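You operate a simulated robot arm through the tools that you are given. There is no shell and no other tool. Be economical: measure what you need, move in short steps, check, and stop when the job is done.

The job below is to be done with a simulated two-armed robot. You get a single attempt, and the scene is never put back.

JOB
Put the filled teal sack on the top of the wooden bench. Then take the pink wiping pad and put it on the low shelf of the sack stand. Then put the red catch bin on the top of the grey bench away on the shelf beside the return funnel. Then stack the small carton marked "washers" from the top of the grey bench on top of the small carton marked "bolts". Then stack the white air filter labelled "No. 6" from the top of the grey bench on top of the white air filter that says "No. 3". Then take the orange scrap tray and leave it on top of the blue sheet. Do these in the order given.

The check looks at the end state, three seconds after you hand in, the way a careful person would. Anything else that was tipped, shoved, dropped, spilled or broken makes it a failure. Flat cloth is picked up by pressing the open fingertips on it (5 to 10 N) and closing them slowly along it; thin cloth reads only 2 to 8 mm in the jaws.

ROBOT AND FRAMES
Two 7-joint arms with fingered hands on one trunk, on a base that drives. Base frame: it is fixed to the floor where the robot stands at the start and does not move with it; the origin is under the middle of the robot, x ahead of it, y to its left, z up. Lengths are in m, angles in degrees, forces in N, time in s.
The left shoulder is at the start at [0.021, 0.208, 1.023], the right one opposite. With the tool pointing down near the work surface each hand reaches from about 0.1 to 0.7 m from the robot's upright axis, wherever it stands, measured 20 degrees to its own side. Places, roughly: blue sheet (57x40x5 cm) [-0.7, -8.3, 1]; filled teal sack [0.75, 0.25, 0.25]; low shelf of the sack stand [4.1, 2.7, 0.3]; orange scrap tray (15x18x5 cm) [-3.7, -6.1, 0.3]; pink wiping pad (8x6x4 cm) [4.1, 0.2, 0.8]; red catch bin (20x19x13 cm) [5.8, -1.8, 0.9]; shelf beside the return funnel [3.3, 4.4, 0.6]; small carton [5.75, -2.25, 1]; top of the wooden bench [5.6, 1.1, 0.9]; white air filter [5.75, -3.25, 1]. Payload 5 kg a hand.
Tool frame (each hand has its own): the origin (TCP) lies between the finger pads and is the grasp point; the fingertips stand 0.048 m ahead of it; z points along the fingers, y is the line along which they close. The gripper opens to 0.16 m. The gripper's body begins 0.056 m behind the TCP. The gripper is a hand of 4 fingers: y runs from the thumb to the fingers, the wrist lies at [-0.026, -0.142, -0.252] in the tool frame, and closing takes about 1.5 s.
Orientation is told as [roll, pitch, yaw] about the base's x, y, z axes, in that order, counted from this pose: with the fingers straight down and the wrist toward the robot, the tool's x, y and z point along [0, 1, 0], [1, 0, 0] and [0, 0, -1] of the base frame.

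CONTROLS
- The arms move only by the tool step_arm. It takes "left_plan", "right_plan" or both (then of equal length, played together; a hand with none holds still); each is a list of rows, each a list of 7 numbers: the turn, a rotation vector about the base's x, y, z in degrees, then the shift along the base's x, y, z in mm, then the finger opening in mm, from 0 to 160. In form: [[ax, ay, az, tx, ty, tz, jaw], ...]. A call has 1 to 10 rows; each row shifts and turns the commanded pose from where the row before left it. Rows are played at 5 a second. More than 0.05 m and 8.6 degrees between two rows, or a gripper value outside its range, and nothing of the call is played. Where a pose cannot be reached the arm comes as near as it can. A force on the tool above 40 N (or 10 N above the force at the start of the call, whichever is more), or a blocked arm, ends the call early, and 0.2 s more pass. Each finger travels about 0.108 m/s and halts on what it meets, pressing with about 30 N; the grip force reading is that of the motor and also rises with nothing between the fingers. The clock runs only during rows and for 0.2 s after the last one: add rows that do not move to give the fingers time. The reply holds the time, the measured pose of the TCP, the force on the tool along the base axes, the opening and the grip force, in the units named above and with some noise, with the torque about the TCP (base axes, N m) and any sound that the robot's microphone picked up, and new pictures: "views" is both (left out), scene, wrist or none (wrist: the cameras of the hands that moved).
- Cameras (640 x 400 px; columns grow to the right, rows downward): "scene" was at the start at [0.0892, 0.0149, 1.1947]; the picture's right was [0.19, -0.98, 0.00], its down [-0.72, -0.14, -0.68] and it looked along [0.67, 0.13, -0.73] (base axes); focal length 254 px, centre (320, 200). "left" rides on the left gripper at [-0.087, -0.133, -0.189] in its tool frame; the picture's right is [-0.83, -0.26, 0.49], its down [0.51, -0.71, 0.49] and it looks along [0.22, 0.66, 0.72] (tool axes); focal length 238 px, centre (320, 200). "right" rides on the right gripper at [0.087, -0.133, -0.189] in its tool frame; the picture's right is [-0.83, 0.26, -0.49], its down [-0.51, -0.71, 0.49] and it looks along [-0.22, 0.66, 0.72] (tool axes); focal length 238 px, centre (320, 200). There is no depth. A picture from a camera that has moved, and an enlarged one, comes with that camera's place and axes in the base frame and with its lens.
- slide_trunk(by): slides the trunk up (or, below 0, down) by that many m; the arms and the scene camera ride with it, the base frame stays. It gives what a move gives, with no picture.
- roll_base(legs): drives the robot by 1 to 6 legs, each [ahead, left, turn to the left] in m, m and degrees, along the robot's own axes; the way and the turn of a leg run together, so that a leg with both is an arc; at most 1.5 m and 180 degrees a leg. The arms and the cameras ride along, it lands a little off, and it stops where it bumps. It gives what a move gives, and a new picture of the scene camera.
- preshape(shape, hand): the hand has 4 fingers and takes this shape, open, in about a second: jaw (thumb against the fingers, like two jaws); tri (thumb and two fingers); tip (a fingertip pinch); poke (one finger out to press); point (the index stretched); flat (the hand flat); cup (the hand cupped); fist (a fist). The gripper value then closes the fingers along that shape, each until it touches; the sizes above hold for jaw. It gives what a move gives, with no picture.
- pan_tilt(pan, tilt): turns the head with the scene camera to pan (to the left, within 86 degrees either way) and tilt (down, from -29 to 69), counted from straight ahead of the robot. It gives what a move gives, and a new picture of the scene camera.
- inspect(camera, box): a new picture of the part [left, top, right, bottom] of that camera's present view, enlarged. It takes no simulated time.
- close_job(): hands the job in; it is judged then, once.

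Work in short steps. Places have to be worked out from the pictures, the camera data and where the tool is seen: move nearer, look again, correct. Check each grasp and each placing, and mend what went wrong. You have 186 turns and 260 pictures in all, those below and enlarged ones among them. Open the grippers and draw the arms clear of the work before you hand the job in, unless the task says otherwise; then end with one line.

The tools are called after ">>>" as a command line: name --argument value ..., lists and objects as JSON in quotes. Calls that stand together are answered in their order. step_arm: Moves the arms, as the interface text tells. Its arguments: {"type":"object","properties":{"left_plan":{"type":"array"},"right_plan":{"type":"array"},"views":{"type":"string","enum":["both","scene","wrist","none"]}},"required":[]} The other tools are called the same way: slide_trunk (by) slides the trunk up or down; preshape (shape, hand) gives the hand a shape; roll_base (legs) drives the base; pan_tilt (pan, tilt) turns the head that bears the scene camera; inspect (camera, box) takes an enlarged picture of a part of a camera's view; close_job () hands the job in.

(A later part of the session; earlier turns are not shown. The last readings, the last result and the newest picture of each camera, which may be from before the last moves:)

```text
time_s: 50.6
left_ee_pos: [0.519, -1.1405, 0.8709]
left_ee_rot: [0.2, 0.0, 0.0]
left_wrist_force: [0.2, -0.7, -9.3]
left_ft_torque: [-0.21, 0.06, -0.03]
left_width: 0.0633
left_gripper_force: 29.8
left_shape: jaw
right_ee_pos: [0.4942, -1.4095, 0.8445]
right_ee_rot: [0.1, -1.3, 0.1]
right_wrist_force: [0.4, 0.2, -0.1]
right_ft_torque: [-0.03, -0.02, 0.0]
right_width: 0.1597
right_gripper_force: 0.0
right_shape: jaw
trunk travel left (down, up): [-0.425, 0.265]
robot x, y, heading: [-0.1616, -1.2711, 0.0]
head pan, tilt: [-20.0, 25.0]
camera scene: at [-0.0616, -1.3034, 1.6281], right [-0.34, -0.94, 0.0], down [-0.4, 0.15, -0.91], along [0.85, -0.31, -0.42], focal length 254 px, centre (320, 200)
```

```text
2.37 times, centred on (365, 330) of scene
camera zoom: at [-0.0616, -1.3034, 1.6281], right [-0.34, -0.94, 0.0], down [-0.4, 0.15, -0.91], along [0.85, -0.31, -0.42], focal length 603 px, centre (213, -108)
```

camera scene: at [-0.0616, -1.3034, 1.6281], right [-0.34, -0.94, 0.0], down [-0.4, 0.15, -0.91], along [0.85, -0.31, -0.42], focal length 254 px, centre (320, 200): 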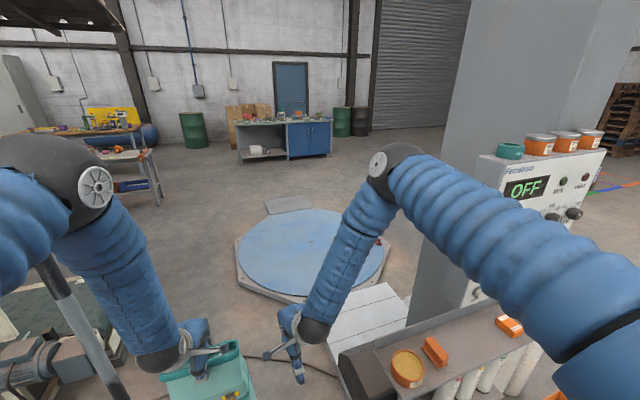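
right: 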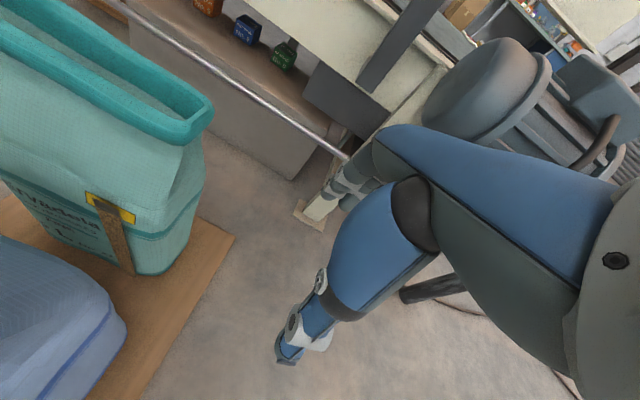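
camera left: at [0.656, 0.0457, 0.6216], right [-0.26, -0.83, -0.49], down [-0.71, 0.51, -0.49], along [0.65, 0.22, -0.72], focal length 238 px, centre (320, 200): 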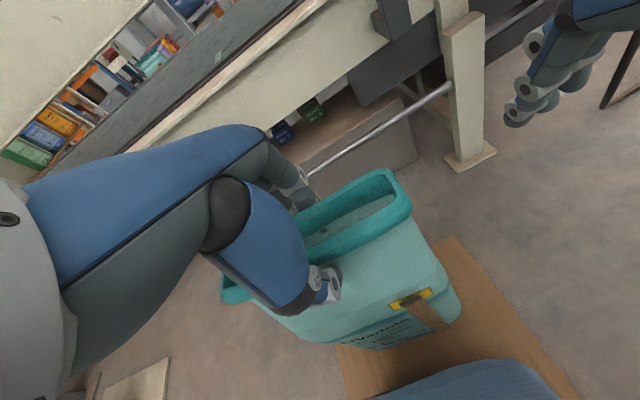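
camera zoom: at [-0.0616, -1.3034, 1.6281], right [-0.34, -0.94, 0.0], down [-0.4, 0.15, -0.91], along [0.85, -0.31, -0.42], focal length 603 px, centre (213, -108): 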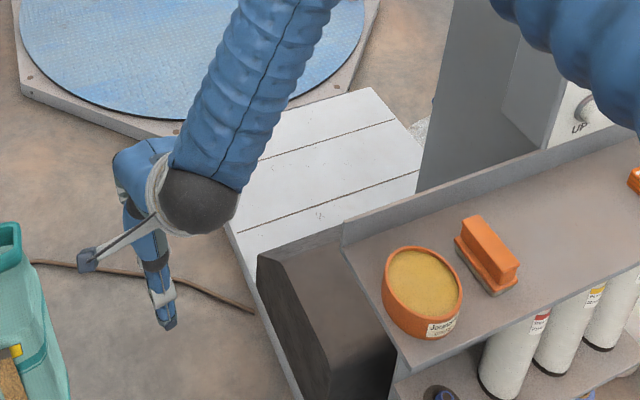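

The pot and block appear unmoved. I can't see behind me, so I raise the arms and turn left (the free side) to look at the floor behind before rounding the column.

>>> slide_trunk --by 0.2

>>> pan_tilt --pan 40 --tilt 25

>>> roll_base --legs '[[0, 0.15, 100]]'

```text
time_s: 52.8
left_ee_pos: [0.5172, -1.1393, 1.0704]
left_ee_rot: [0.1, 0.0, 0.1]
left_wrist_force: [-0.4, 0.8, -8.3]
left_ft_torque: [0.02, 0.03, 0.03]
left_width: 0.0632
left_gripper_force: 30.3
left_shape: jaw
right_ee_pos: [0.4928, -1.4102, 1.0452]
right_ee_rot: [0.1, -1.4, 0.1]
right_wrist_force: [0.5, 0.7, 0.4]
right_ft_torque: [-0.03, 0.01, -0.01]
right_width: 0.16
right_gripper_force: 0.1
right_shape: jaw
trunk travel left (down, up): [-0.625, 0.065]
robot x, y, heading: [-0.1609, -1.2721, -0.3]
head pan, tilt: [-20.0, 25.0]
```

```text
time_s: 54.1
left_ee_pos: [0.5172, -1.138, 1.0704]
left_ee_rot: [0.1, 0.0, 0.2]
left_wrist_force: [-0.5, -0.2, -7.7]
left_ft_torque: [0.02, 0.03, -0.02]
left_width: 0.0633
left_gripper_force: 30.0
left_shape: jaw
right_ee_pos: [0.4936, -1.41, 1.0454]
right_ee_rot: [0.0, -1.3, 0.0]
right_wrist_force: [0.6, 0.0, -0.4]
right_ft_torque: [0.01, -0.02, 0.0]
right_width: 0.1597
right_gripper_force: 0.1
right_shape: jaw
trunk travel left (down, up): [-0.625, 0.065]
robot x, y, heading: [-0.1608, -1.2703, -0.0]
head pan, tilt: [40.0, 25.0]
camera scene: at [-0.0779, -1.2135, 1.8281], right [0.64, -0.77, 0.0], down [-0.33, -0.27, -0.91], along [0.7, 0.58, -0.42], focal length 254 px, centre (320, 200)
```

scene: 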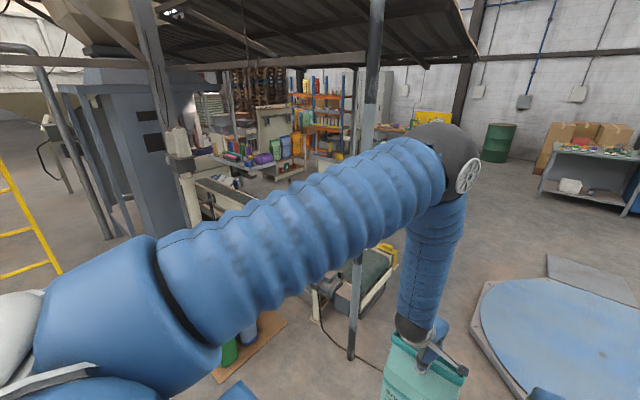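

```text
time_s: 58.7
left_ee_pos: [-0.508, -0.5418, 1.0707]
left_ee_rot: [0.1, 0.0, 99.8]
left_wrist_force: [0.5, -0.1, -8.4]
left_ft_torque: [0.01, 0.0, -0.04]
left_width: 0.0627
left_gripper_force: 29.7
left_shape: jaw
right_ee_pos: [-0.2369, -0.519, 1.0457]
right_ee_rot: [0.1, -1.3, 100.0]
right_wrist_force: [0.5, 0.5, 0.7]
right_ft_torque: [0.0, 0.01, -0.03]
right_width: 0.16
right_gripper_force: 0.1
right_shape: jaw
trunk travel left (down, up): [-0.625, 0.065]
robot x, y, heading: [-0.2609, -1.1846, 100.0]
head pan, tilt: [40.0, 25.0]
camera scene: at [-0.333, -1.1168, 1.8281], right [0.65, 0.76, 0.0], down [0.32, -0.27, -0.91], along [-0.69, 0.59, -0.42], focal length 254 px, centre (320, 200)
```

scene: 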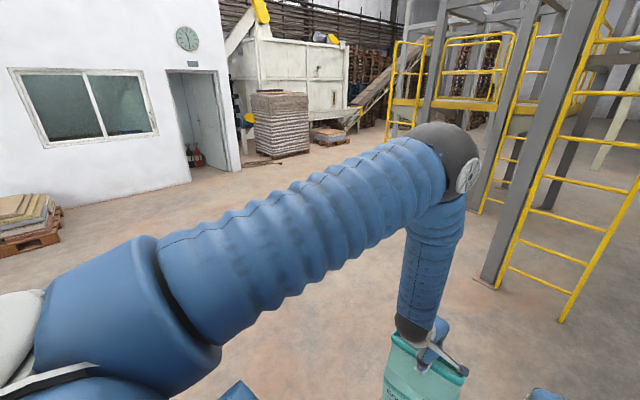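

Behind me is wide open floor. I strafe to x about -1.15, turn to face -y, drive to y about -3.8 and turn to face +x.

>>> roll_base --legs '[[0, 0.9, 0], [0, 0, 170], [1.3, 0, 0], [1.2, 0, 0], [0, 0, 90]]'

>>> pan_tilt --pan 0 --tilt 20

```text
time_s: 86.3
left_ee_pos: [-0.3445, -3.7457, 1.0706]
left_ee_rot: [0.0, 0.0, 3.0]
left_wrist_force: [-0.8, 0.0, -8.9]
left_ft_torque: [-0.03, 0.04, -0.04]
left_width: 0.0626
left_gripper_force: 30.4
left_shape: jaw
right_ee_pos: [-0.3538, -4.0164, 1.0455]
right_ee_rot: [0.1, -1.3, 3.1]
right_wrist_force: [-0.2, -0.1, -0.4]
right_ft_torque: [0.02, 0.01, -0.02]
right_width: 0.16
right_gripper_force: 0.2
right_shape: jaw
trunk travel left (down, up): [-0.625, 0.065]
robot x, y, heading: [-1.0167, -3.9123, 2.6]
head pan, tilt: [40.0, 25.0]
camera scene: at [-0.9345, -3.8496, 1.8281], right [0.68, -0.73, 0.0], down [-0.31, -0.29, -0.91], along [0.66, 0.62, -0.42], focal length 254 px, centre (320, 200)
```

scene: 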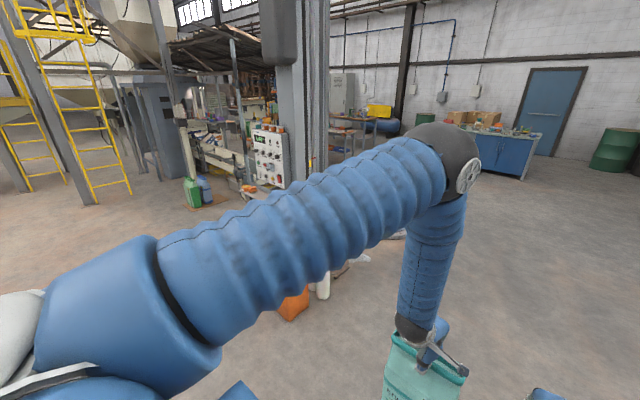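

```text
time_s: 87.4
left_ee_pos: [-0.3448, -3.7459, 1.0706]
left_ee_rot: [0.1, 0.0, 3.0]
left_wrist_force: [0.0, -0.2, -8.9]
left_ft_torque: [-0.01, 0.0, -0.01]
left_width: 0.0627
left_gripper_force: 29.5
left_shape: jaw
right_ee_pos: [-0.3536, -4.0173, 1.0445]
right_ee_rot: [0.0, -1.3, 3.1]
right_wrist_force: [-0.6, -0.3, -0.6]
right_ft_torque: [-0.02, -0.04, 0.02]
right_width: 0.1599
right_gripper_force: 0.0
right_shape: jaw
trunk travel left (down, up): [-0.625, 0.065]
robot x, y, heading: [-1.0157, -3.9126, 2.6]
head pan, tilt: [0.0, 20.0]
camera scene: at [-0.909, -3.9076, 1.8362], right [0.05, -1.0, 0.0], down [-0.34, -0.02, -0.94], along [0.94, 0.05, -0.34], focal length 254 px, centre (320, 200)
```

scene: 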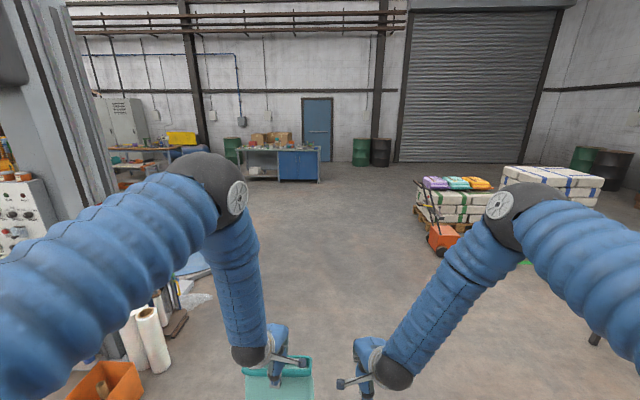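

The corridor along y about -3.9 is clear. I drive on towards (3.5,-2.4).

>>> roll_base --legs '[[0, 0, -2.6], [1.5, 0, 0], [1.5, 0, 0], [1.5, 0, 0], [0, 1.5, 0]]'

>>> pan_tilt --pan 35 --tilt 20

```text
time_s: 116.1
left_ee_pos: [4.2111, -2.2364, 1.0697]
left_ee_rot: [0.1, 0.3, 9.7]
left_wrist_force: [-0.4, 0.0, -9.0]
left_ft_torque: [-0.24, 0.06, -0.01]
left_width: 0.0628
left_gripper_force: 30.4
left_shape: jaw
right_ee_pos: [4.2358, -2.5052, 1.0457]
right_ee_rot: [0.0, -1.3, 9.7]
right_wrist_force: [-0.7, 0.8, 0.4]
right_ft_torque: [-0.13, -0.03, 0.01]
right_width: 0.1596
right_gripper_force: 0.0
right_shape: jaw
trunk travel left (down, up): [-0.625, 0.065]
robot x, y, heading: [3.5686, -2.4824, 9.3]
head pan, tilt: [0.0, 20.0]
stopped in leg 5: the robot was blocked; the commanded pose is now the measured one
camera scene: at [3.6716, -2.4616, 1.8362], right [0.17, -0.99, 0.0], down [-0.34, -0.06, -0.94], along [0.93, 0.16, -0.34], focal length 254 px, centre (320, 200)
```

scene: 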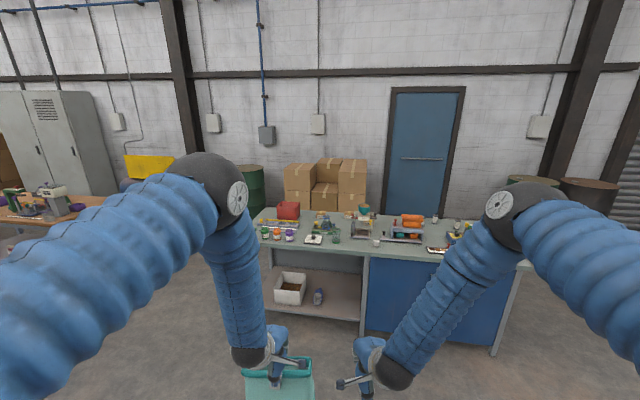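

```text
time_s: 117.1
left_ee_pos: [4.213, -2.2367, 1.0708]
left_ee_rot: [0.1, 0.1, 9.7]
left_wrist_force: [-0.1, -0.1, -8.3]
left_ft_torque: [-0.09, 0.01, 0.02]
left_width: 0.0629
left_gripper_force: 30.1
left_shape: jaw
right_ee_pos: [4.2356, -2.5074, 1.0459]
right_ee_rot: [0.1, -1.3, 9.8]
right_wrist_force: [0.1, 0.7, 0.7]
right_ft_torque: [-0.03, -0.01, 0.0]
right_width: 0.1599
right_gripper_force: 0.1
right_shape: jaw
trunk travel left (down, up): [-0.625, 0.065]
robot x, y, heading: [3.5669, -2.4809, 9.5]
head pan, tilt: [35.0, 20.0]
camera scene: at [3.6464, -2.4139, 1.8362], right [0.7, -0.71, 0.0], down [-0.24, -0.24, -0.94], along [0.67, 0.66, -0.34], focal length 254 px, centre (320, 200)
```

scene: 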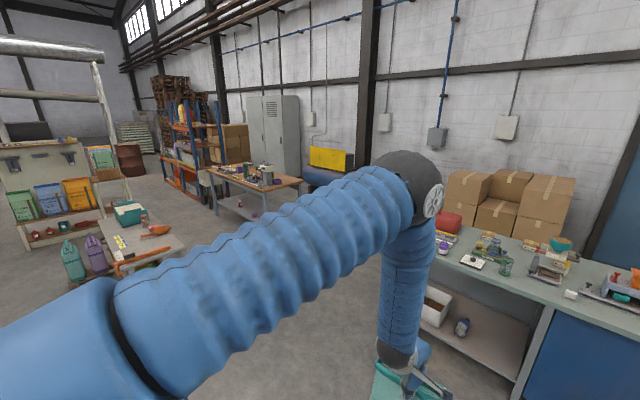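

I brushed the turntable's ramp on my left. I move ahead clear of it, straighten and continue left towards (4.2,-1.3).

>>> roll_base --legs '[[0.55, -0.1, 0], [0, 0, -9.5], [0, 1.2, 0]]'

>>> pan_tilt --pan 45 --tilt 30

```text
time_s: 126.7
left_ee_pos: [4.7735, -1.1262, 1.0694]
left_ee_rot: [0.1, 0.0, 1.4]
left_wrist_force: [0.1, 0.0, -8.1]
left_ft_torque: [0.03, 0.03, -0.02]
left_width: 0.0633
left_gripper_force: 29.6
left_shape: jaw
right_ee_pos: [4.7559, -1.3957, 1.0447]
right_ee_rot: [0.1, -1.4, 1.4]
right_wrist_force: [0.0, -0.8, -0.1]
right_ft_torque: [0.01, 0.02, -0.02]
right_width: 0.1599
right_gripper_force: 0.1
right_shape: jaw
trunk travel left (down, up): [-0.625, 0.065]
robot x, y, heading: [4.1006, -1.2715, 1.1]
head pan, tilt: [35.0, 20.0]
camera scene: at [4.1863, -1.2177, 1.8362], right [0.59, -0.81, 0.0], down [-0.28, -0.2, -0.94], along [0.76, 0.55, -0.34], focal length 254 px, centre (320, 200)
```

scene: 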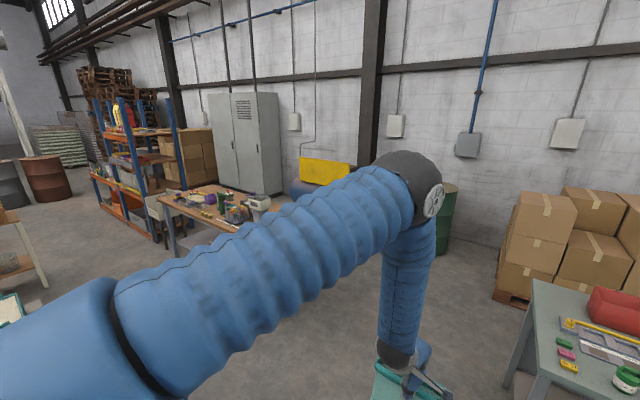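

```text
time_s: 127.4
left_ee_pos: [4.7717, -1.1249, 1.0705]
left_ee_rot: [0.2, 0.3, 1.3]
left_wrist_force: [0.3, 0.5, -7.3]
left_ft_torque: [0.02, 0.02, 0.0]
left_width: 0.0628
left_gripper_force: 29.8
left_shape: jaw
right_ee_pos: [4.7549, -1.3963, 1.0454]
right_ee_rot: [0.2, -1.2, 1.4]
right_wrist_force: [0.3, -0.2, 0.0]
right_ft_torque: [0.03, 0.01, -0.03]
right_width: 0.1599
right_gripper_force: 0.1
right_shape: jaw
trunk travel left (down, up): [-0.625, 0.065]
robot x, y, heading: [4.0996, -1.2745, 1.1]
head pan, tilt: [45.0, 30.0]
camera scene: at [4.1737, -1.2072, 1.8202], right [0.72, -0.69, 0.0], down [-0.35, -0.36, -0.87], along [0.6, 0.62, -0.5], focal length 254 px, centre (320, 200)
```

scene: 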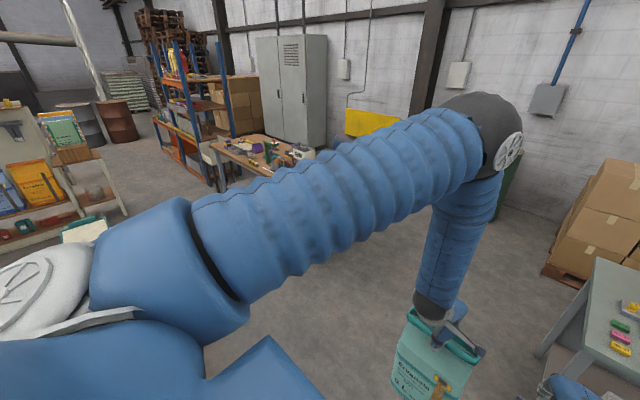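

The wooden bench runs from about y 0.1 to 1.8 with its near edge at x about 5.3. I raise the sack high before approaching it.

>>> slide_trunk --by 0.06

>>> step_arm --left_plan '[[0, 0, 0, -5, 0, 40, 0], [0, 0, 0, -5, 0, 45, 0], [0, 0, 0, -5, 0, 45, 0], [0, 0, 0, -5, 0, 45, 0], [0, 0, 0, 0, 0, 45, 0], [0, 0, 0, 0, 0, 40, 0], [0, 0, 0, 0, 0, 0, 0]]' --right_plan '[[0, 0, 0, -30, 0, 40, 160], [0, 0, 0, -30, 0, 45, 160], [0, 0, 0, -30, 0, 45, 160], [0, 0, 0, -30, 0, 45, 160], [0, 0, 0, -20, 0, 45, 160], [0, 0, 0, 0, 0, 40, 160], [0, 0, 0, 0, 0, 0, 160]]' --views "scene"

```text
time_s: 128.4
left_ee_pos: [4.7716, -1.1253, 1.1307]
left_ee_rot: [0.1, 0.2, 1.4]
left_wrist_force: [-0.3, -0.2, -9.3]
left_ft_torque: [0.03, 0.08, 0.0]
left_width: 0.0632
left_gripper_force: 30.0
left_shape: jaw
right_ee_pos: [4.7549, -1.3968, 1.1031]
right_ee_rot: [0.1, -1.4, 1.4]
right_wrist_force: [0.3, -0.1, -0.4]
right_ft_torque: [-0.02, -0.01, 0.01]
right_width: 0.1596
right_gripper_force: 0.0
right_shape: jaw
trunk travel left (down, up): [-0.685, 0.005]
robot x, y, heading: [4.1012, -1.272, 1.2]
head pan, tilt: [45.0, 30.0]
```

```text
refused: row 2 steps farther than a row can; nothing moved
```

The right arm's step was too long; I shorten it.

>>> step_arm --left_plan '[[0, 0, 0, -5, 0, 40, 0], [0, 0, 0, -5, 0, 45, 0], [0, 0, 0, -5, 0, 45, 0], [0, 0, 0, -5, 0, 45, 0], [0, 0, 0, 0, 0, 45, 0], [0, 0, 0, 0, 0, 40, 0], [0, 0, 0, 0, 0, 0, 0]]' --right_plan '[[0, 0, 0, -30, 0, 38, 160], [0, 0, 0, -30, 0, 38, 160], [0, 0, 0, -30, 0, 38, 160], [0, 0, 0, -30, 0, 38, 160], [0, 0, 0, -20, 0, 38, 160], [0, 0, 0, 0, 0, 38, 160], [0, 0, 0, 0, 0, 0, 160]]' --views "scene"

```text
time_s: 130.0
left_ee_pos: [4.7548, -1.1271, 1.3877]
left_ee_rot: [0.0, 0.1, 1.1]
left_wrist_force: [-0.1, 1.1, -9.7]
left_ft_torque: [0.04, 0.09, -0.02]
left_width: 0.0633
left_gripper_force: 30.1
left_shape: jaw
right_ee_pos: [4.6129, -1.3939, 1.3324]
right_ee_rot: [0.1, -1.3, 1.4]
right_wrist_force: [0.6, 0.1, 0.3]
right_ft_torque: [0.03, 0.05, 0.0]
right_width: 0.1598
right_gripper_force: 0.2
right_shape: jaw
trunk travel left (down, up): [-0.685, 0.005]
robot x, y, heading: [4.1008, -1.2712, 1.2]
head pan, tilt: [45.0, 30.0]
camera scene: at [4.1746, -1.2077, 1.88], right [0.72, -0.69, 0.0], down [-0.35, -0.36, -0.87], along [0.6, 0.62, -0.5], focal length 254 px, centre (320, 200)
```

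scene: 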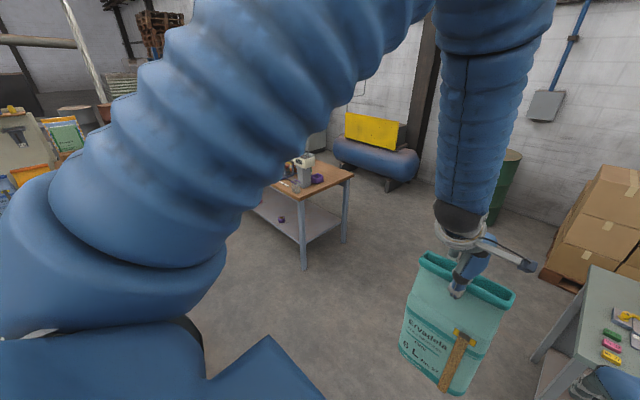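

The bench's near-right corner is around (5.29,0.17), with a machine standing close to it. I go to about (4.55,-0.5) for a better look at the bench top.

>>> roll_base --legs '[[0.45, 0, -1.2], [0, 0.75, 0]]'

>>> pan_tilt --pan 75 --tilt 30

```text
time_s: 136.3
left_ee_pos: [5.2057, -0.3946, 1.3883]
left_ee_rot: [0.1, 0.1, 0.2]
left_wrist_force: [-0.8, -0.2, -8.9]
left_ft_torque: [0.01, 0.03, -0.02]
left_width: 0.0634
left_gripper_force: 29.8
left_shape: jaw
right_ee_pos: [5.057, -0.6589, 1.3319]
right_ee_rot: [0.1, -1.3, 0.1]
right_wrist_force: [-0.3, 0.2, -0.3]
right_ft_torque: [0.05, -0.01, 0.0]
right_width: 0.16
right_gripper_force: 0.1
right_shape: jaw
trunk travel left (down, up): [-0.685, 0.005]
robot x, y, heading: [4.5478, -0.5251, 0.2]
head pan, tilt: [45.0, 30.0]
camera scene: at [4.6226, -0.4639, 1.8802], right [0.71, -0.71, 0.0], down [-0.35, -0.35, -0.87], along [0.61, 0.61, -0.5], focal length 254 px, centre (320, 200)
```

scene: 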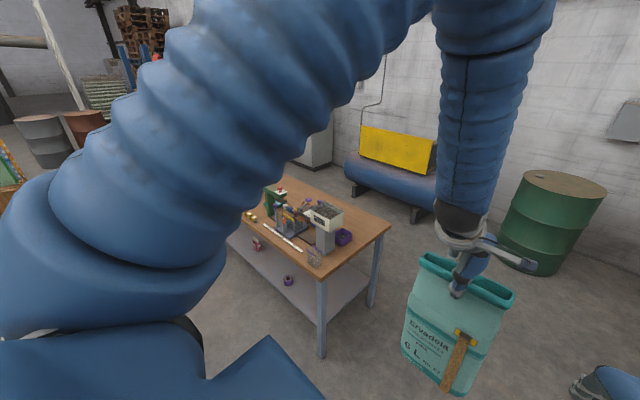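

```text
time_s: 137.2
left_ee_pos: [5.2045, -0.3952, 1.3889]
left_ee_rot: [0.1, 0.1, 0.1]
left_wrist_force: [0.4, -0.4, -8.2]
left_ft_torque: [0.04, 0.06, 0.02]
left_width: 0.0629
left_gripper_force: 30.0
left_shape: jaw
right_ee_pos: [5.0586, -0.6581, 1.3325]
right_ee_rot: [0.1, -1.3, 0.3]
right_wrist_force: [0.9, 0.1, 0.0]
right_ft_torque: [0.01, 0.03, -0.02]
right_width: 0.1597
right_gripper_force: 0.0
right_shape: jaw
trunk travel left (down, up): [-0.685, 0.005]
robot x, y, heading: [4.5453, -0.5263, -0.2]
head pan, tilt: [75.0, 30.0]
camera scene: at [4.5821, -0.4397, 1.8802], right [0.97, -0.26, 0.0], down [-0.13, -0.48, -0.87], along [0.22, 0.84, -0.5], focal length 254 px, centre (320, 200)
```

scene: 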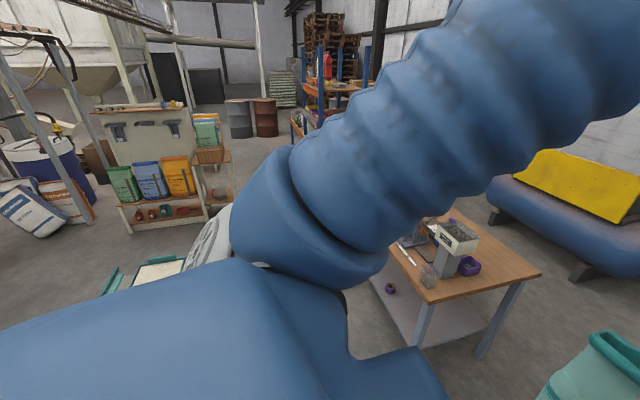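

The machine fills much of the right end, so I want to look at the bench straight on. I pull the sack in a bit and strafe to y about 0.7.

>>> step_arm --left_plan '[[0, 0, 0, -40, 0, 0, 0], [0, 0, 0, -40, 0, 5, 0], [0, 0, 0, 0, 0, 0, 0]]' --views "none"

>>> pan_tilt --pan 0 --tilt 35

>>> roll_base --legs '[[0.05, 1.2, 0]]'

```text
time_s: 138.1
left_ee_pos: [5.1274, -0.394, 1.3923]
left_ee_rot: [0.1, 0.1, 0.2]
left_wrist_force: [1.7, 0.0, -8.7]
left_ft_torque: [-0.01, 0.05, -0.05]
left_width: 0.0632
left_gripper_force: 29.5
left_shape: jaw
right_ee_pos: [5.0599, -0.6584, 1.3322]
right_ee_rot: [0.1, -1.2, 0.2]
right_wrist_force: [0.9, 0.1, -0.6]
right_ft_torque: [0.01, 0.11, -0.02]
right_width: 0.1599
right_gripper_force: 0.2
right_shape: jaw
trunk travel left (down, up): [-0.685, 0.005]
robot x, y, heading: [4.5479, -0.5312, 0.2]
head pan, tilt: [75.0, 30.0]
```

```text
time_s: 139.5
left_ee_pos: [5.1242, -0.3943, 1.3927]
left_ee_rot: [0.1, 0.0, 0.0]
left_wrist_force: [0.2, 0.0, -9.2]
left_ft_torque: [0.04, 0.05, 0.0]
left_width: 0.0633
left_gripper_force: 30.3
left_shape: jaw
right_ee_pos: [5.0569, -0.6593, 1.3337]
right_ee_rot: [0.0, -1.3, 0.2]
right_wrist_force: [0.2, -0.1, 0.0]
right_ft_torque: [-0.02, -0.02, 0.0]
right_width: 0.16
right_gripper_force: 0.1
right_shape: jaw
trunk travel left (down, up): [-0.685, 0.005]
robot x, y, heading: [4.5485, -0.5225, 0.1]
head pan, tilt: [0.0, 35.0]
camera scene: at [4.6461, -0.5268, 1.8724], right [0.0, -1.0, 0.0], down [-0.57, 0.0, -0.82], along [0.82, 0.0, -0.57], focal length 254 px, centre (320, 200)
```

scene: 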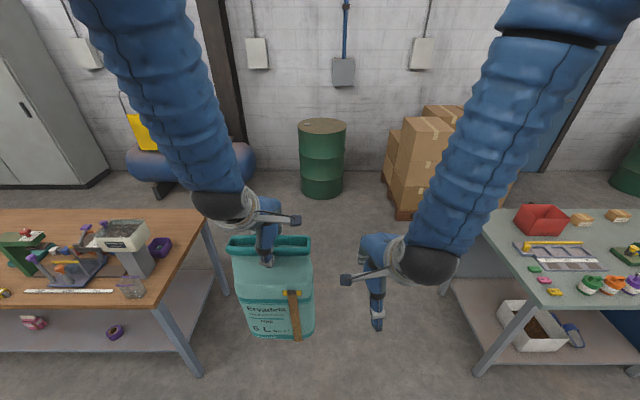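

```text
time_s: 145.7
left_ee_pos: [5.2, 0.8082, 1.393]
left_ee_rot: [0.2, 0.2, -1.9]
left_wrist_force: [0.4, 0.4, -7.9]
left_ft_torque: [-0.02, 0.03, -0.03]
left_width: 0.0631
left_gripper_force: 29.8
left_shape: jaw
right_ee_pos: [5.1248, 0.5454, 1.3333]
right_ee_rot: [0.1, -1.3, -1.8]
right_wrist_force: [0.5, -1.0, -0.1]
right_ft_torque: [0.01, 0.01, -0.01]
right_width: 0.1598
right_gripper_force: 0.0
right_shape: jaw
trunk travel left (down, up): [-0.685, 0.005]
robot x, y, heading: [4.6169, 0.6938, -2.2]
head pan, tilt: [0.0, 35.0]
camera scene: at [4.7176, 0.691, 1.8724], right [-0.04, -1.0, 0.0], down [-0.57, 0.02, -0.82], along [0.82, -0.03, -0.57], focal length 254 px, centre (320, 200)
```

scene: 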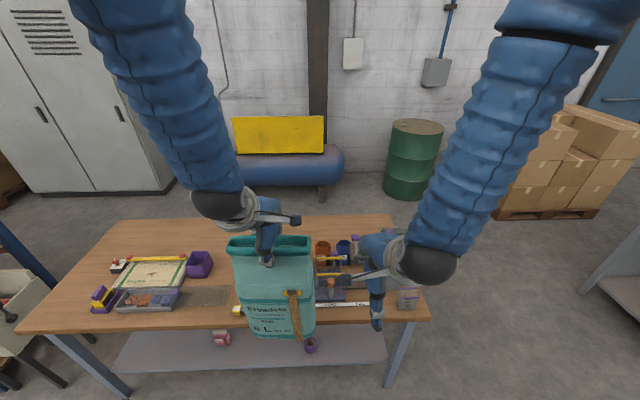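

Now I see a free back strip on the bench top at x about 5.64–5.87; the purple box sits at about (5.56,1.23) and is low. I raise the sack a bit and align with y about 1.2, then go ahead.

>>> step_arm --left_plan '[[0, 0, 0, 0, 0, 25, 0], [0, 0, 0, 0, 0, 25, 0], [0, 0, 0, 0, 0, 0, 0]]' --views "none"

>>> roll_base --legs '[[0, 0.4, 2.2], [0.2, 0, 0]]'

>>> inspect --camera "left" --box '[0, 0, 640, 400]'

```text
time_s: 146.5
left_ee_pos: [5.2009, 0.8082, 1.4417]
left_ee_rot: [0.2, 0.1, -1.8]
left_wrist_force: [0.7, -0.8, -8.4]
left_ft_torque: [0.03, 0.1, -0.01]
left_width: 0.0629
left_gripper_force: 30.2
left_shape: jaw
right_ee_pos: [5.1245, 0.5457, 1.332]
right_ee_rot: [-0.1, -1.3, -1.8]
right_wrist_force: [0.7, 0.2, 0.2]
right_ft_torque: [0.0, 0.03, 0.01]
right_width: 0.1599
right_gripper_force: 0.1
right_shape: jaw
trunk travel left (down, up): [-0.685, 0.005]
robot x, y, heading: [4.6177, 0.6957, -1.8]
head pan, tilt: [0.0, 35.0]
```

```text
time_s: 150.1
left_ee_pos: [5.3948, 1.2157, 1.4422]
left_ee_rot: [0.1, 0.0, 0.2]
left_wrist_force: [-2.3, 0.1, -7.7]
left_ft_torque: [0.0, 0.0, 0.01]
left_width: 0.0631
left_gripper_force: 30.2
left_shape: jaw
right_ee_pos: [5.3296, 0.9492, 1.334]
right_ee_rot: [0.1, -1.3, 0.3]
right_wrist_force: [-1.3, 0.3, 0.4]
right_ft_torque: [0.03, -0.11, -0.03]
right_width: 0.16
right_gripper_force: 0.1
right_shape: jaw
trunk travel left (down, up): [-0.685, 0.005]
robot x, y, heading: [4.8219, 1.0827, -0.1]
head pan, tilt: [0.0, 35.0]
camera scene: at [4.917, 1.0815, 1.8727], right [0.0, -1.0, 0.0], down [-0.57, 0.0, -0.82], along [0.82, 0.0, -0.57], focal length 254 px, centre (320, 200)
```

scene: 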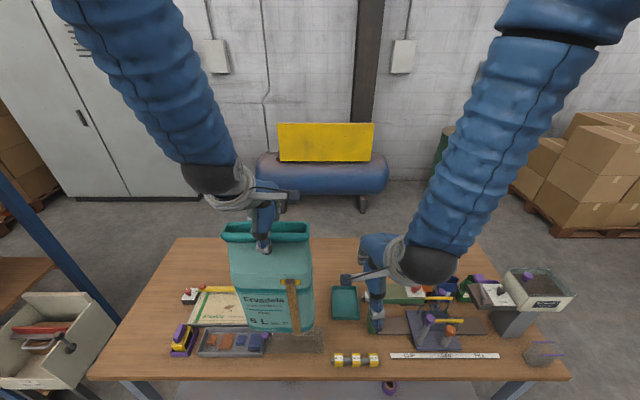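

```text
1.00 times, centred on (320, 200) of left (not enlarged: the box is as wide or as high as the picture)
camera zoom: at [5.262, 1.1294, 1.6324], right [-0.26, -0.83, -0.49], down [-0.71, 0.5, -0.49], along [0.65, 0.22, -0.72], focal length 238 px, centre (320, 200)
```

zoom: 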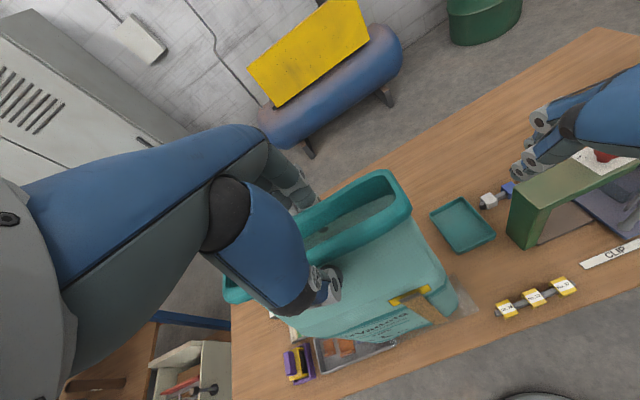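

The back strip is free behind the teal tray. I reach forward to (5.78,1.12) at this height, then check before lowering.

>>> step_arm --left_plan '[[0, 0, 0, 30, -10, 0, 0], [0, 0, 0, 45, -12, 0, 0], [0, 0, 0, 45, -12, 0, 0], [0, 0, 0, 45, -12, 0, 0], [0, 0, 0, 45, -12, 0, 0], [0, 0, 0, 45, -12, 0, 0], [0, 0, 0, 45, -12, 0, 0], [0, 0, 0, 45, -12, 0, 0], [0, 0, 0, 40, 0, 0, 0], [0, 0, 0, 0, 0, 0, 0]]'

```text
time_s: 152.3
left_ee_pos: [5.7851, 1.1262, 1.4434]
left_ee_rot: [0.0, 0.2, 0.2]
left_wrist_force: [-1.4, 0.6, -8.0]
left_ft_torque: [0.11, -0.07, -0.01]
left_width: 0.0632
left_gripper_force: 30.3
left_shape: jaw
right_ee_pos: [5.3314, 0.9513, 1.3337]
right_ee_rot: [0.2, -1.3, 0.4]
right_wrist_force: [-1.0, -0.3, 0.1]
right_ft_torque: [-0.05, -0.11, 0.02]
right_width: 0.1599
right_gripper_force: 0.1
right_shape: jaw
trunk travel left (down, up): [-0.685, 0.005]
robot x, y, heading: [4.8198, 1.0805, 0.1]
head pan, tilt: [0.0, 35.0]
camera scene: at [4.9199, 1.0819, 1.8725], right [0.0, -1.0, 0.0], down [-0.57, 0.0, -0.82], along [0.82, 0.0, -0.57], focal length 254 px, centre (320, 200)
camera left: at [5.6521, 1.0381, 1.633], right [-0.26, -0.83, -0.49], down [-0.71, 0.5, -0.49], along [0.65, 0.22, -0.72], focal length 238 px, centre (320, 200)
```

scene: 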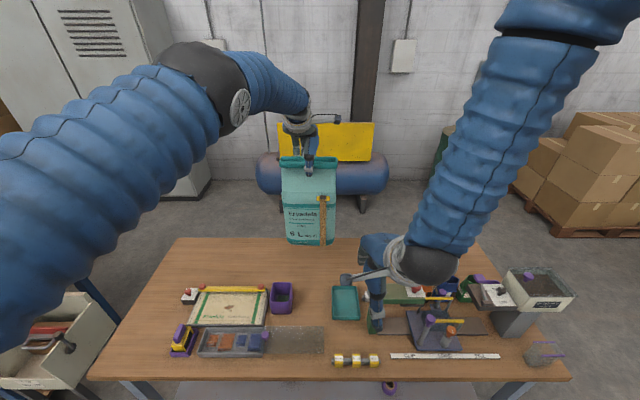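
left: 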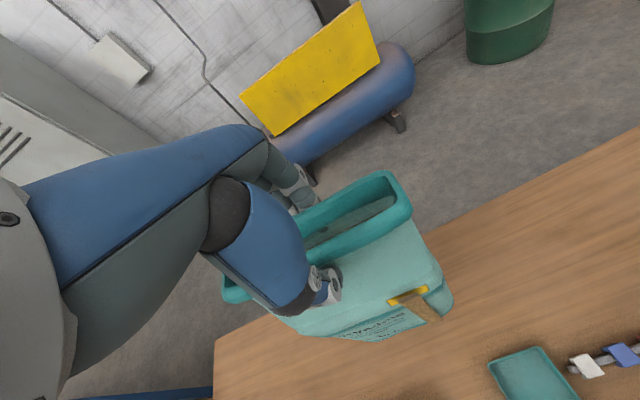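

The wood below is free. I come back 2 cm in x and lower towards the bench, watching the force.

>>> step_arm --left_plan '[[0, 0, 0, -20, 0, -20, 0], [0, 0, 0, 0, 0, -35, 0], [0, 0, 0, 0, 0, -35, 0], [0, 0, 0, 0, 0, -25, 0], [0, 0, 0, 0, 0, -10, 0], [0, 0, 0, 0, 0, 0, 0]]'

```text
time_s: 153.7
left_ee_pos: [5.7662, 1.1216, 1.3168]
left_ee_rot: [0.1, 0.3, 0.2]
left_wrist_force: [0.1, -0.5, -8.4]
left_ft_torque: [-0.01, 0.04, -0.01]
left_width: 0.063
left_gripper_force: 29.8
left_shape: jaw
right_ee_pos: [5.3328, 0.9502, 1.3326]
right_ee_rot: [0.2, -1.4, 0.3]
right_wrist_force: [-0.4, 0.3, -0.6]
right_ft_torque: [0.02, 0.01, -0.03]
right_width: 0.1597
right_gripper_force: 0.1
right_shape: jaw
trunk travel left (down, up): [-0.685, 0.005]
robot x, y, heading: [4.8206, 1.0806, -0.1]
head pan, tilt: [0.0, 35.0]
camera scene: at [4.9222, 1.0815, 1.8724], right [0.0, -1.0, 0.0], down [-0.57, 0.0, -0.82], along [0.82, 0.0, -0.57], focal length 254 px, centre (320, 200)
camera left: at [5.6325, 1.0349, 1.505], right [-0.26, -0.83, -0.49], down [-0.71, 0.5, -0.49], along [0.65, 0.22, -0.72], focal length 238 px, centre (320, 200)
```

scene: 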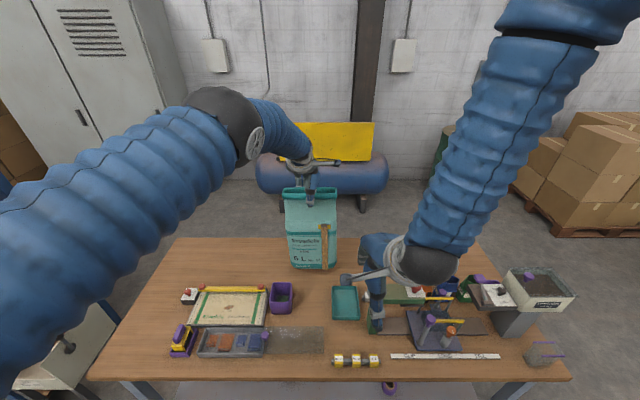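
left: 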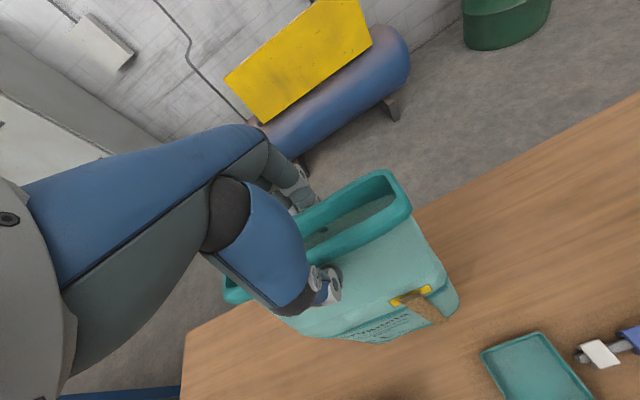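

Still hanging free at 8.4 N. I lower in small steps until the load goes over to the bench.

>>> step_arm --left_plan '[[0, 0, 0, 0, 0, -8, 0], [0, 0, 0, 0, 0, -8, 0], [0, 0, 0, 0, 0, -8, 0], [0, 0, 0, 0, 0, 0, 0]]' --views "none"

>>> step_arm --left_plan '[[0, 0, 0, 0, 0, -5, 0], [0, 0, 0, 0, 0, -5, 0], [0, 0, 0, 0, 0, 0, 0]]' --views "scene"

```text
time_s: 154.7
left_ee_pos: [5.7641, 1.1222, 1.2919]
left_ee_rot: [0.0, 0.2, 0.1]
left_wrist_force: [-0.1, 0.7, -8.4]
left_ft_torque: [0.01, 0.05, 0.0]
left_width: 0.0628
left_gripper_force: 29.6
left_shape: jaw
right_ee_pos: [5.3327, 0.9512, 1.3322]
right_ee_rot: [0.2, -1.2, 0.3]
right_wrist_force: [-0.2, 0.3, 0.8]
right_ft_torque: [-0.04, 0.01, 0.01]
right_width: 0.1599
right_gripper_force: 0.0
right_shape: jaw
trunk travel left (down, up): [-0.685, 0.005]
robot x, y, heading: [4.8184, 1.0775, 0.1]
head pan, tilt: [0.0, 35.0]
```

```text
time_s: 155.5
left_ee_pos: [5.7625, 1.1221, 1.2809]
left_ee_rot: [0.1, 0.2, 0.2]
left_wrist_force: [0.1, 0.5, -7.8]
left_ft_torque: [0.03, 0.01, 0.0]
left_width: 0.0631
left_gripper_force: 30.2
left_shape: jaw
right_ee_pos: [5.3326, 0.9519, 1.332]
right_ee_rot: [0.1, -1.3, 0.3]
right_wrist_force: [-0.6, 0.4, -0.2]
right_ft_torque: [-0.01, -0.04, -0.05]
right_width: 0.1601
right_gripper_force: 0.0
right_shape: jaw
trunk travel left (down, up): [-0.685, 0.005]
robot x, y, heading: [4.8197, 1.0796, 0.2]
head pan, tilt: [0.0, 35.0]
camera scene: at [4.9218, 1.0817, 1.8724], right [0.0, -1.0, 0.0], down [-0.57, 0.0, -0.82], along [0.82, 0.0, -0.57], focal length 254 px, centre (320, 200)
```

scene: 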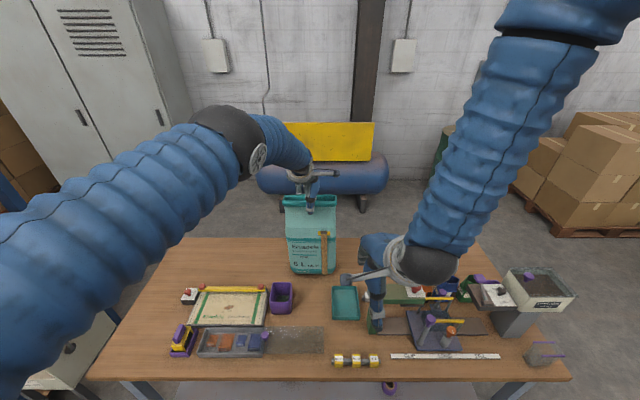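

Not down yet. I lower further.

>>> step_arm --left_plan '[[0, 0, 0, 0, 0, -6, 0], [0, 0, 0, 0, 0, -6, 0], [0, 0, 0, 0, 0, 0, 0]]' --views "none"

>>> step_arm --left_plan '[[0, 0, 0, 0, 0, -6, 0], [0, 0, 0, 0, 0, -6, 0], [0, 0, 0, 0, 0, 0, 0]]' --views "none"

```text
time_s: 156.3
left_ee_pos: [5.7622, 1.1244, 1.2706]
left_ee_rot: [0.1, 0.2, 0.2]
left_wrist_force: [-0.1, -0.3, -8.0]
left_ft_torque: [0.02, -0.03, 0.0]
left_width: 0.0633
left_gripper_force: 30.1
left_shape: jaw
right_ee_pos: [5.3335, 0.951, 1.3324]
right_ee_rot: [0.1, -1.4, 0.3]
right_wrist_force: [0.4, -0.3, -0.1]
right_ft_torque: [0.0, 0.0, 0.01]
right_width: 0.1599
right_gripper_force: 0.0
right_shape: jaw
trunk travel left (down, up): [-0.685, 0.005]
robot x, y, heading: [4.8188, 1.0806, 0.1]
head pan, tilt: [0.0, 35.0]
```

```text
time_s: 157.1
left_ee_pos: [5.7631, 1.1205, 1.2599]
left_ee_rot: [0.0, -0.1, 0.1]
left_wrist_force: [0.0, -3.7, 4.6]
left_ft_torque: [-0.17, -0.14, -0.04]
left_width: 0.0632
left_gripper_force: 30.7
left_shape: jaw
right_ee_pos: [5.3305, 0.9505, 1.3324]
right_ee_rot: [0.1, -1.3, 0.2]
right_wrist_force: [-1.2, 0.6, -0.6]
right_ft_torque: [-0.03, 0.02, -0.01]
right_width: 0.1597
right_gripper_force: 0.1
right_shape: jaw
trunk travel left (down, up): [-0.685, 0.005]
robot x, y, heading: [4.8233, 1.0818, 0.2]
head pan, tilt: [0.0, 35.0]
```

The sack is on the bench (upward force now 4.6 N). I open the fingers slowly and look.

>>> step_arm --left_plan '[[0, 0, 0, 0, 0, 2, 50], [0, 0, 0, 0, 0, 0, 80], [0, 0, 0, 0, 0, 0, 110], [0, 0, 0, 0, 0, 0, 140], [0, 0, 0, 0, 0, 0, 150], [0, 0, 0, 0, 0, 0, 150]]'

```text
time_s: 158.5
left_ee_pos: [5.7633, 1.1217, 1.2606]
left_ee_rot: [0.1, 0.2, 0.2]
left_wrist_force: [-0.6, 0.3, -0.2]
left_ft_torque: [-0.01, 0.0, -0.03]
left_width: 0.1495
left_gripper_force: 0.1
left_shape: jaw
right_ee_pos: [5.3327, 0.9505, 1.3319]
right_ee_rot: [0.1, -1.3, 0.2]
right_wrist_force: [0.3, -0.8, -0.4]
right_ft_torque: [0.02, 0.0, -0.01]
right_width: 0.1601
right_gripper_force: 0.0
right_shape: jaw
trunk travel left (down, up): [-0.685, 0.005]
robot x, y, heading: [4.8202, 1.0818, 0.1]
head pan, tilt: [0.0, 35.0]
camera scene: at [4.9208, 1.0817, 1.8724], right [0.0, -1.0, 0.0], down [-0.57, 0.0, -0.82], along [0.82, 0.0, -0.57], focal length 254 px, centre (320, 200)
camera left: at [5.6305, 1.035, 1.4503], right [-0.26, -0.83, -0.49], down [-0.71, 0.5, -0.49], along [0.65, 0.22, -0.72], focal length 238 px, centre (320, 200)
```

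scene: 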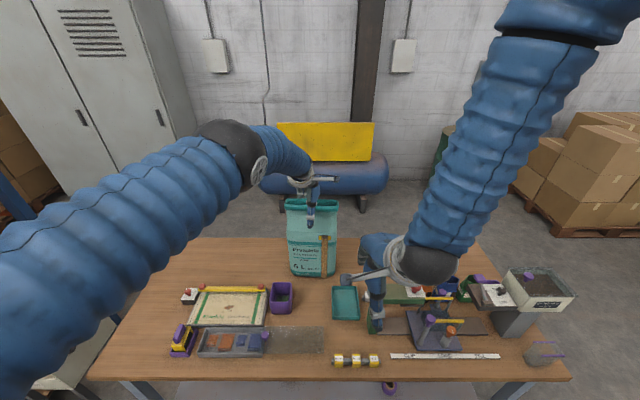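
left: 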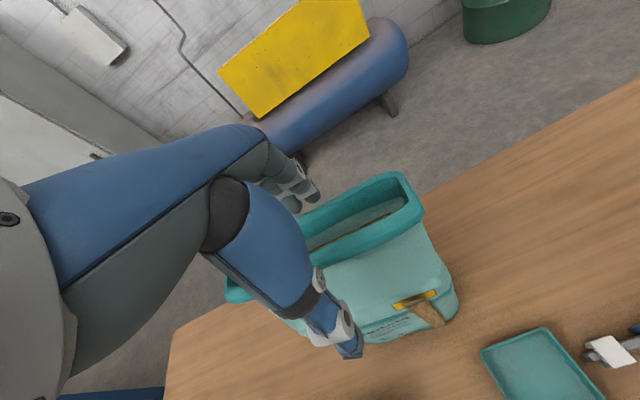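

The sack stands upright and the hand is open. I raise the hand straight up and draw back.

>>> step_arm --left_plan '[[0, 0, 0, 0, 0, 25, 150], [0, 0, 0, 0, 0, 40, 150], [0, 0, 0, 0, 0, 45, 150], [0, 0, 0, 0, 0, 40, 150], [0, 0, 0, -45, 0, 0, 150], [0, 0, 0, -45, 0, 0, 150], [0, 0, 0, -45, 0, 0, 150], [0, 0, 0, -45, 0, 0, 150], [0, 0, 0, -45, 0, 0, 150], [0, 0, 0, -45, 0, 0, 150]]' --views "none"

>>> step_arm --left_plan '[[0, 0, 0, -45, 0, 0, 150], [0, 0, 0, -45, 0, 0, 150], [0, 0, 0, -45, 0, 0, 150], [0, 0, 0, -45, 0, 0, 150], [0, 0, 0, 0, 0, 0, 150]]' --right_plan '[[0, 0, 0, -20, 0, 20, 160], [0, 0, 0, -20, 0, 20, 160], [0, 0, 0, -20, 0, 20, 160], [0, 0, 0, 0, 0, 20, 160], [0, 0, 0, 0, 0, 0, 160]]' --views "scene"

```text
time_s: 160.7
left_ee_pos: [5.4758, 1.1315, 1.4071]
left_ee_rot: [-5.1, 5.4, 11.7]
left_wrist_force: [4.3, 2.1, 3.7]
left_ft_torque: [-0.16, 0.09, -0.08]
left_width: 0.1501
left_gripper_force: 0.0
left_shape: jaw
right_ee_pos: [5.3321, 0.9533, 1.3344]
right_ee_rot: [0.0, -1.4, 0.3]
right_wrist_force: [-0.8, 0.4, 0.3]
right_ft_torque: [-0.15, -0.06, -0.03]
right_width: 0.1599
right_gripper_force: 0.1
right_shape: jaw
trunk travel left (down, up): [-0.685, 0.005]
robot x, y, heading: [4.8233, 1.0832, -0.0]
head pan, tilt: [0.0, 35.0]
```

```text
time_s: 161.9
left_ee_pos: [5.3114, 1.1213, 1.4106]
left_ee_rot: [0.0, 0.1, 0.2]
left_wrist_force: [0.2, 1.4, -0.1]
left_ft_torque: [-0.01, 0.05, -0.01]
left_width: 0.1499
left_gripper_force: 0.0
left_shape: jaw
right_ee_pos: [5.2922, 0.9607, 1.4119]
right_ee_rot: [0.0, -1.2, 0.3]
right_wrist_force: [0.2, 0.2, 0.2]
right_ft_torque: [-0.02, 0.0, 0.02]
right_width: 0.1598
right_gripper_force: 0.1
right_shape: jaw
right hand out of reach, approached as far as the arm can: row 3
trunk travel left (down, up): [-0.685, 0.005]
robot x, y, heading: [4.8226, 1.0817, 0.1]
head pan, tilt: [0.0, 35.0]
camera scene: at [4.9206, 1.0821, 1.8724], right [0.0, -1.0, 0.0], down [-0.57, 0.0, -0.82], along [0.82, 0.0, -0.57], focal length 254 px, centre (320, 200)
```

scene: 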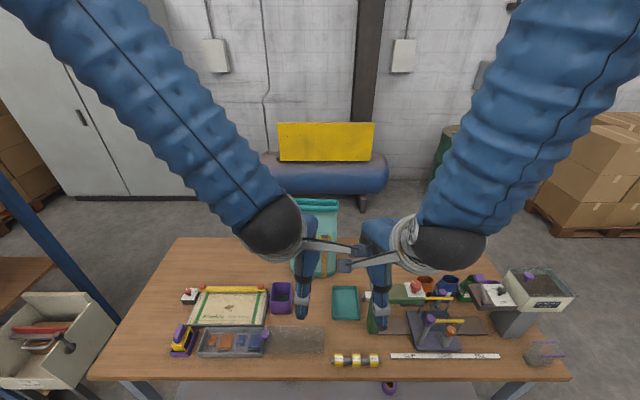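

The sack stands well on the bench. I part the hands, back off the bench and turn to face the pad table (about [4.1,0.2]).

>>> step_arm --left_plan '[[0, 0, 0, 0, 45, 0, 150], [0, 0, 0, 0, 45, 0, 150], [0, 0, 0, 0, 30, 0, 150], [0, 0, 0, 0, 0, 0, 150]]' --right_plan '[[0, 0, 0, 0, -45, 0, 160], [0, 0, 0, 0, -45, 0, 160], [0, 0, 0, 0, -30, 0, 160], [0, 0, 0, 0, 0, 0, 160]]' --views "none"

>>> roll_base --legs '[[-0.15, 0, 0], [0, -0.9, 0], [0, 0, -178]]'

```text
time_s: 162.9
left_ee_pos: [5.3115, 1.2413, 1.4102]
left_ee_rot: [0.1, 0.1, 0.2]
left_wrist_force: [0.3, -0.6, 1.4]
left_ft_torque: [0.05, 0.0, 0.03]
left_width: 0.1502
left_gripper_force: 0.1
left_shape: jaw
right_ee_pos: [5.3236, 0.8483, 1.4083]
right_ee_rot: [0.1, -1.1, 0.3]
right_wrist_force: [0.0, -0.4, 0.4]
right_ft_torque: [0.02, -0.06, -0.03]
right_width: 0.1602
right_gripper_force: 0.1
right_shape: jaw
right hand out of reach, approached as far as the arm can: row 1, 2, 3
trunk travel left (down, up): [-0.685, 0.005]
robot x, y, heading: [4.8212, 1.0798, 0.1]
head pan, tilt: [0.0, 35.0]
```

```text
time_s: 175.9
left_ee_pos: [4.1829, 0.0235, 1.4107]
left_ee_rot: [0.2, 0.2, -179.4]
left_wrist_force: [0.6, 0.7, 0.4]
left_ft_torque: [0.01, -0.03, 0.03]
left_width: 0.1502
left_gripper_force: 0.0
left_shape: jaw
right_ee_pos: [4.1696, 0.4161, 1.4084]
right_ee_rot: [0.0, -1.1, -179.2]
right_wrist_force: [-0.2, -0.6, 0.9]
right_ft_torque: [0.0, -0.01, -0.02]
right_width: 0.1601
right_gripper_force: 0.0
right_shape: jaw
trunk travel left (down, up): [-0.685, 0.005]
robot x, y, heading: [4.6703, 0.1853, -179.6]
head pan, tilt: [0.0, 35.0]
camera scene: at [4.574, 0.1849, 1.8724], right [-0.01, 1.0, 0.0], down [0.57, 0.01, -0.82], along [-0.82, -0.01, -0.57], focal length 254 px, centre (320, 200)
```

scene: 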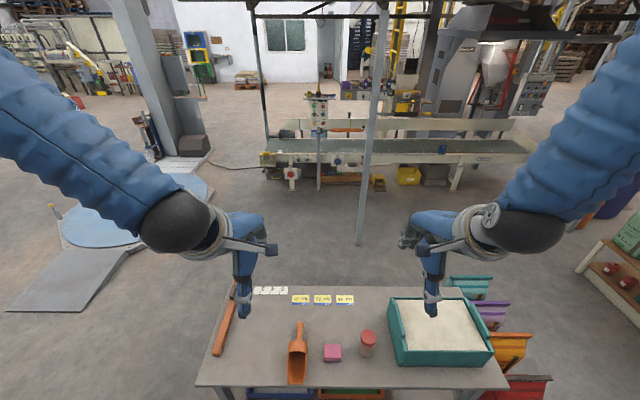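

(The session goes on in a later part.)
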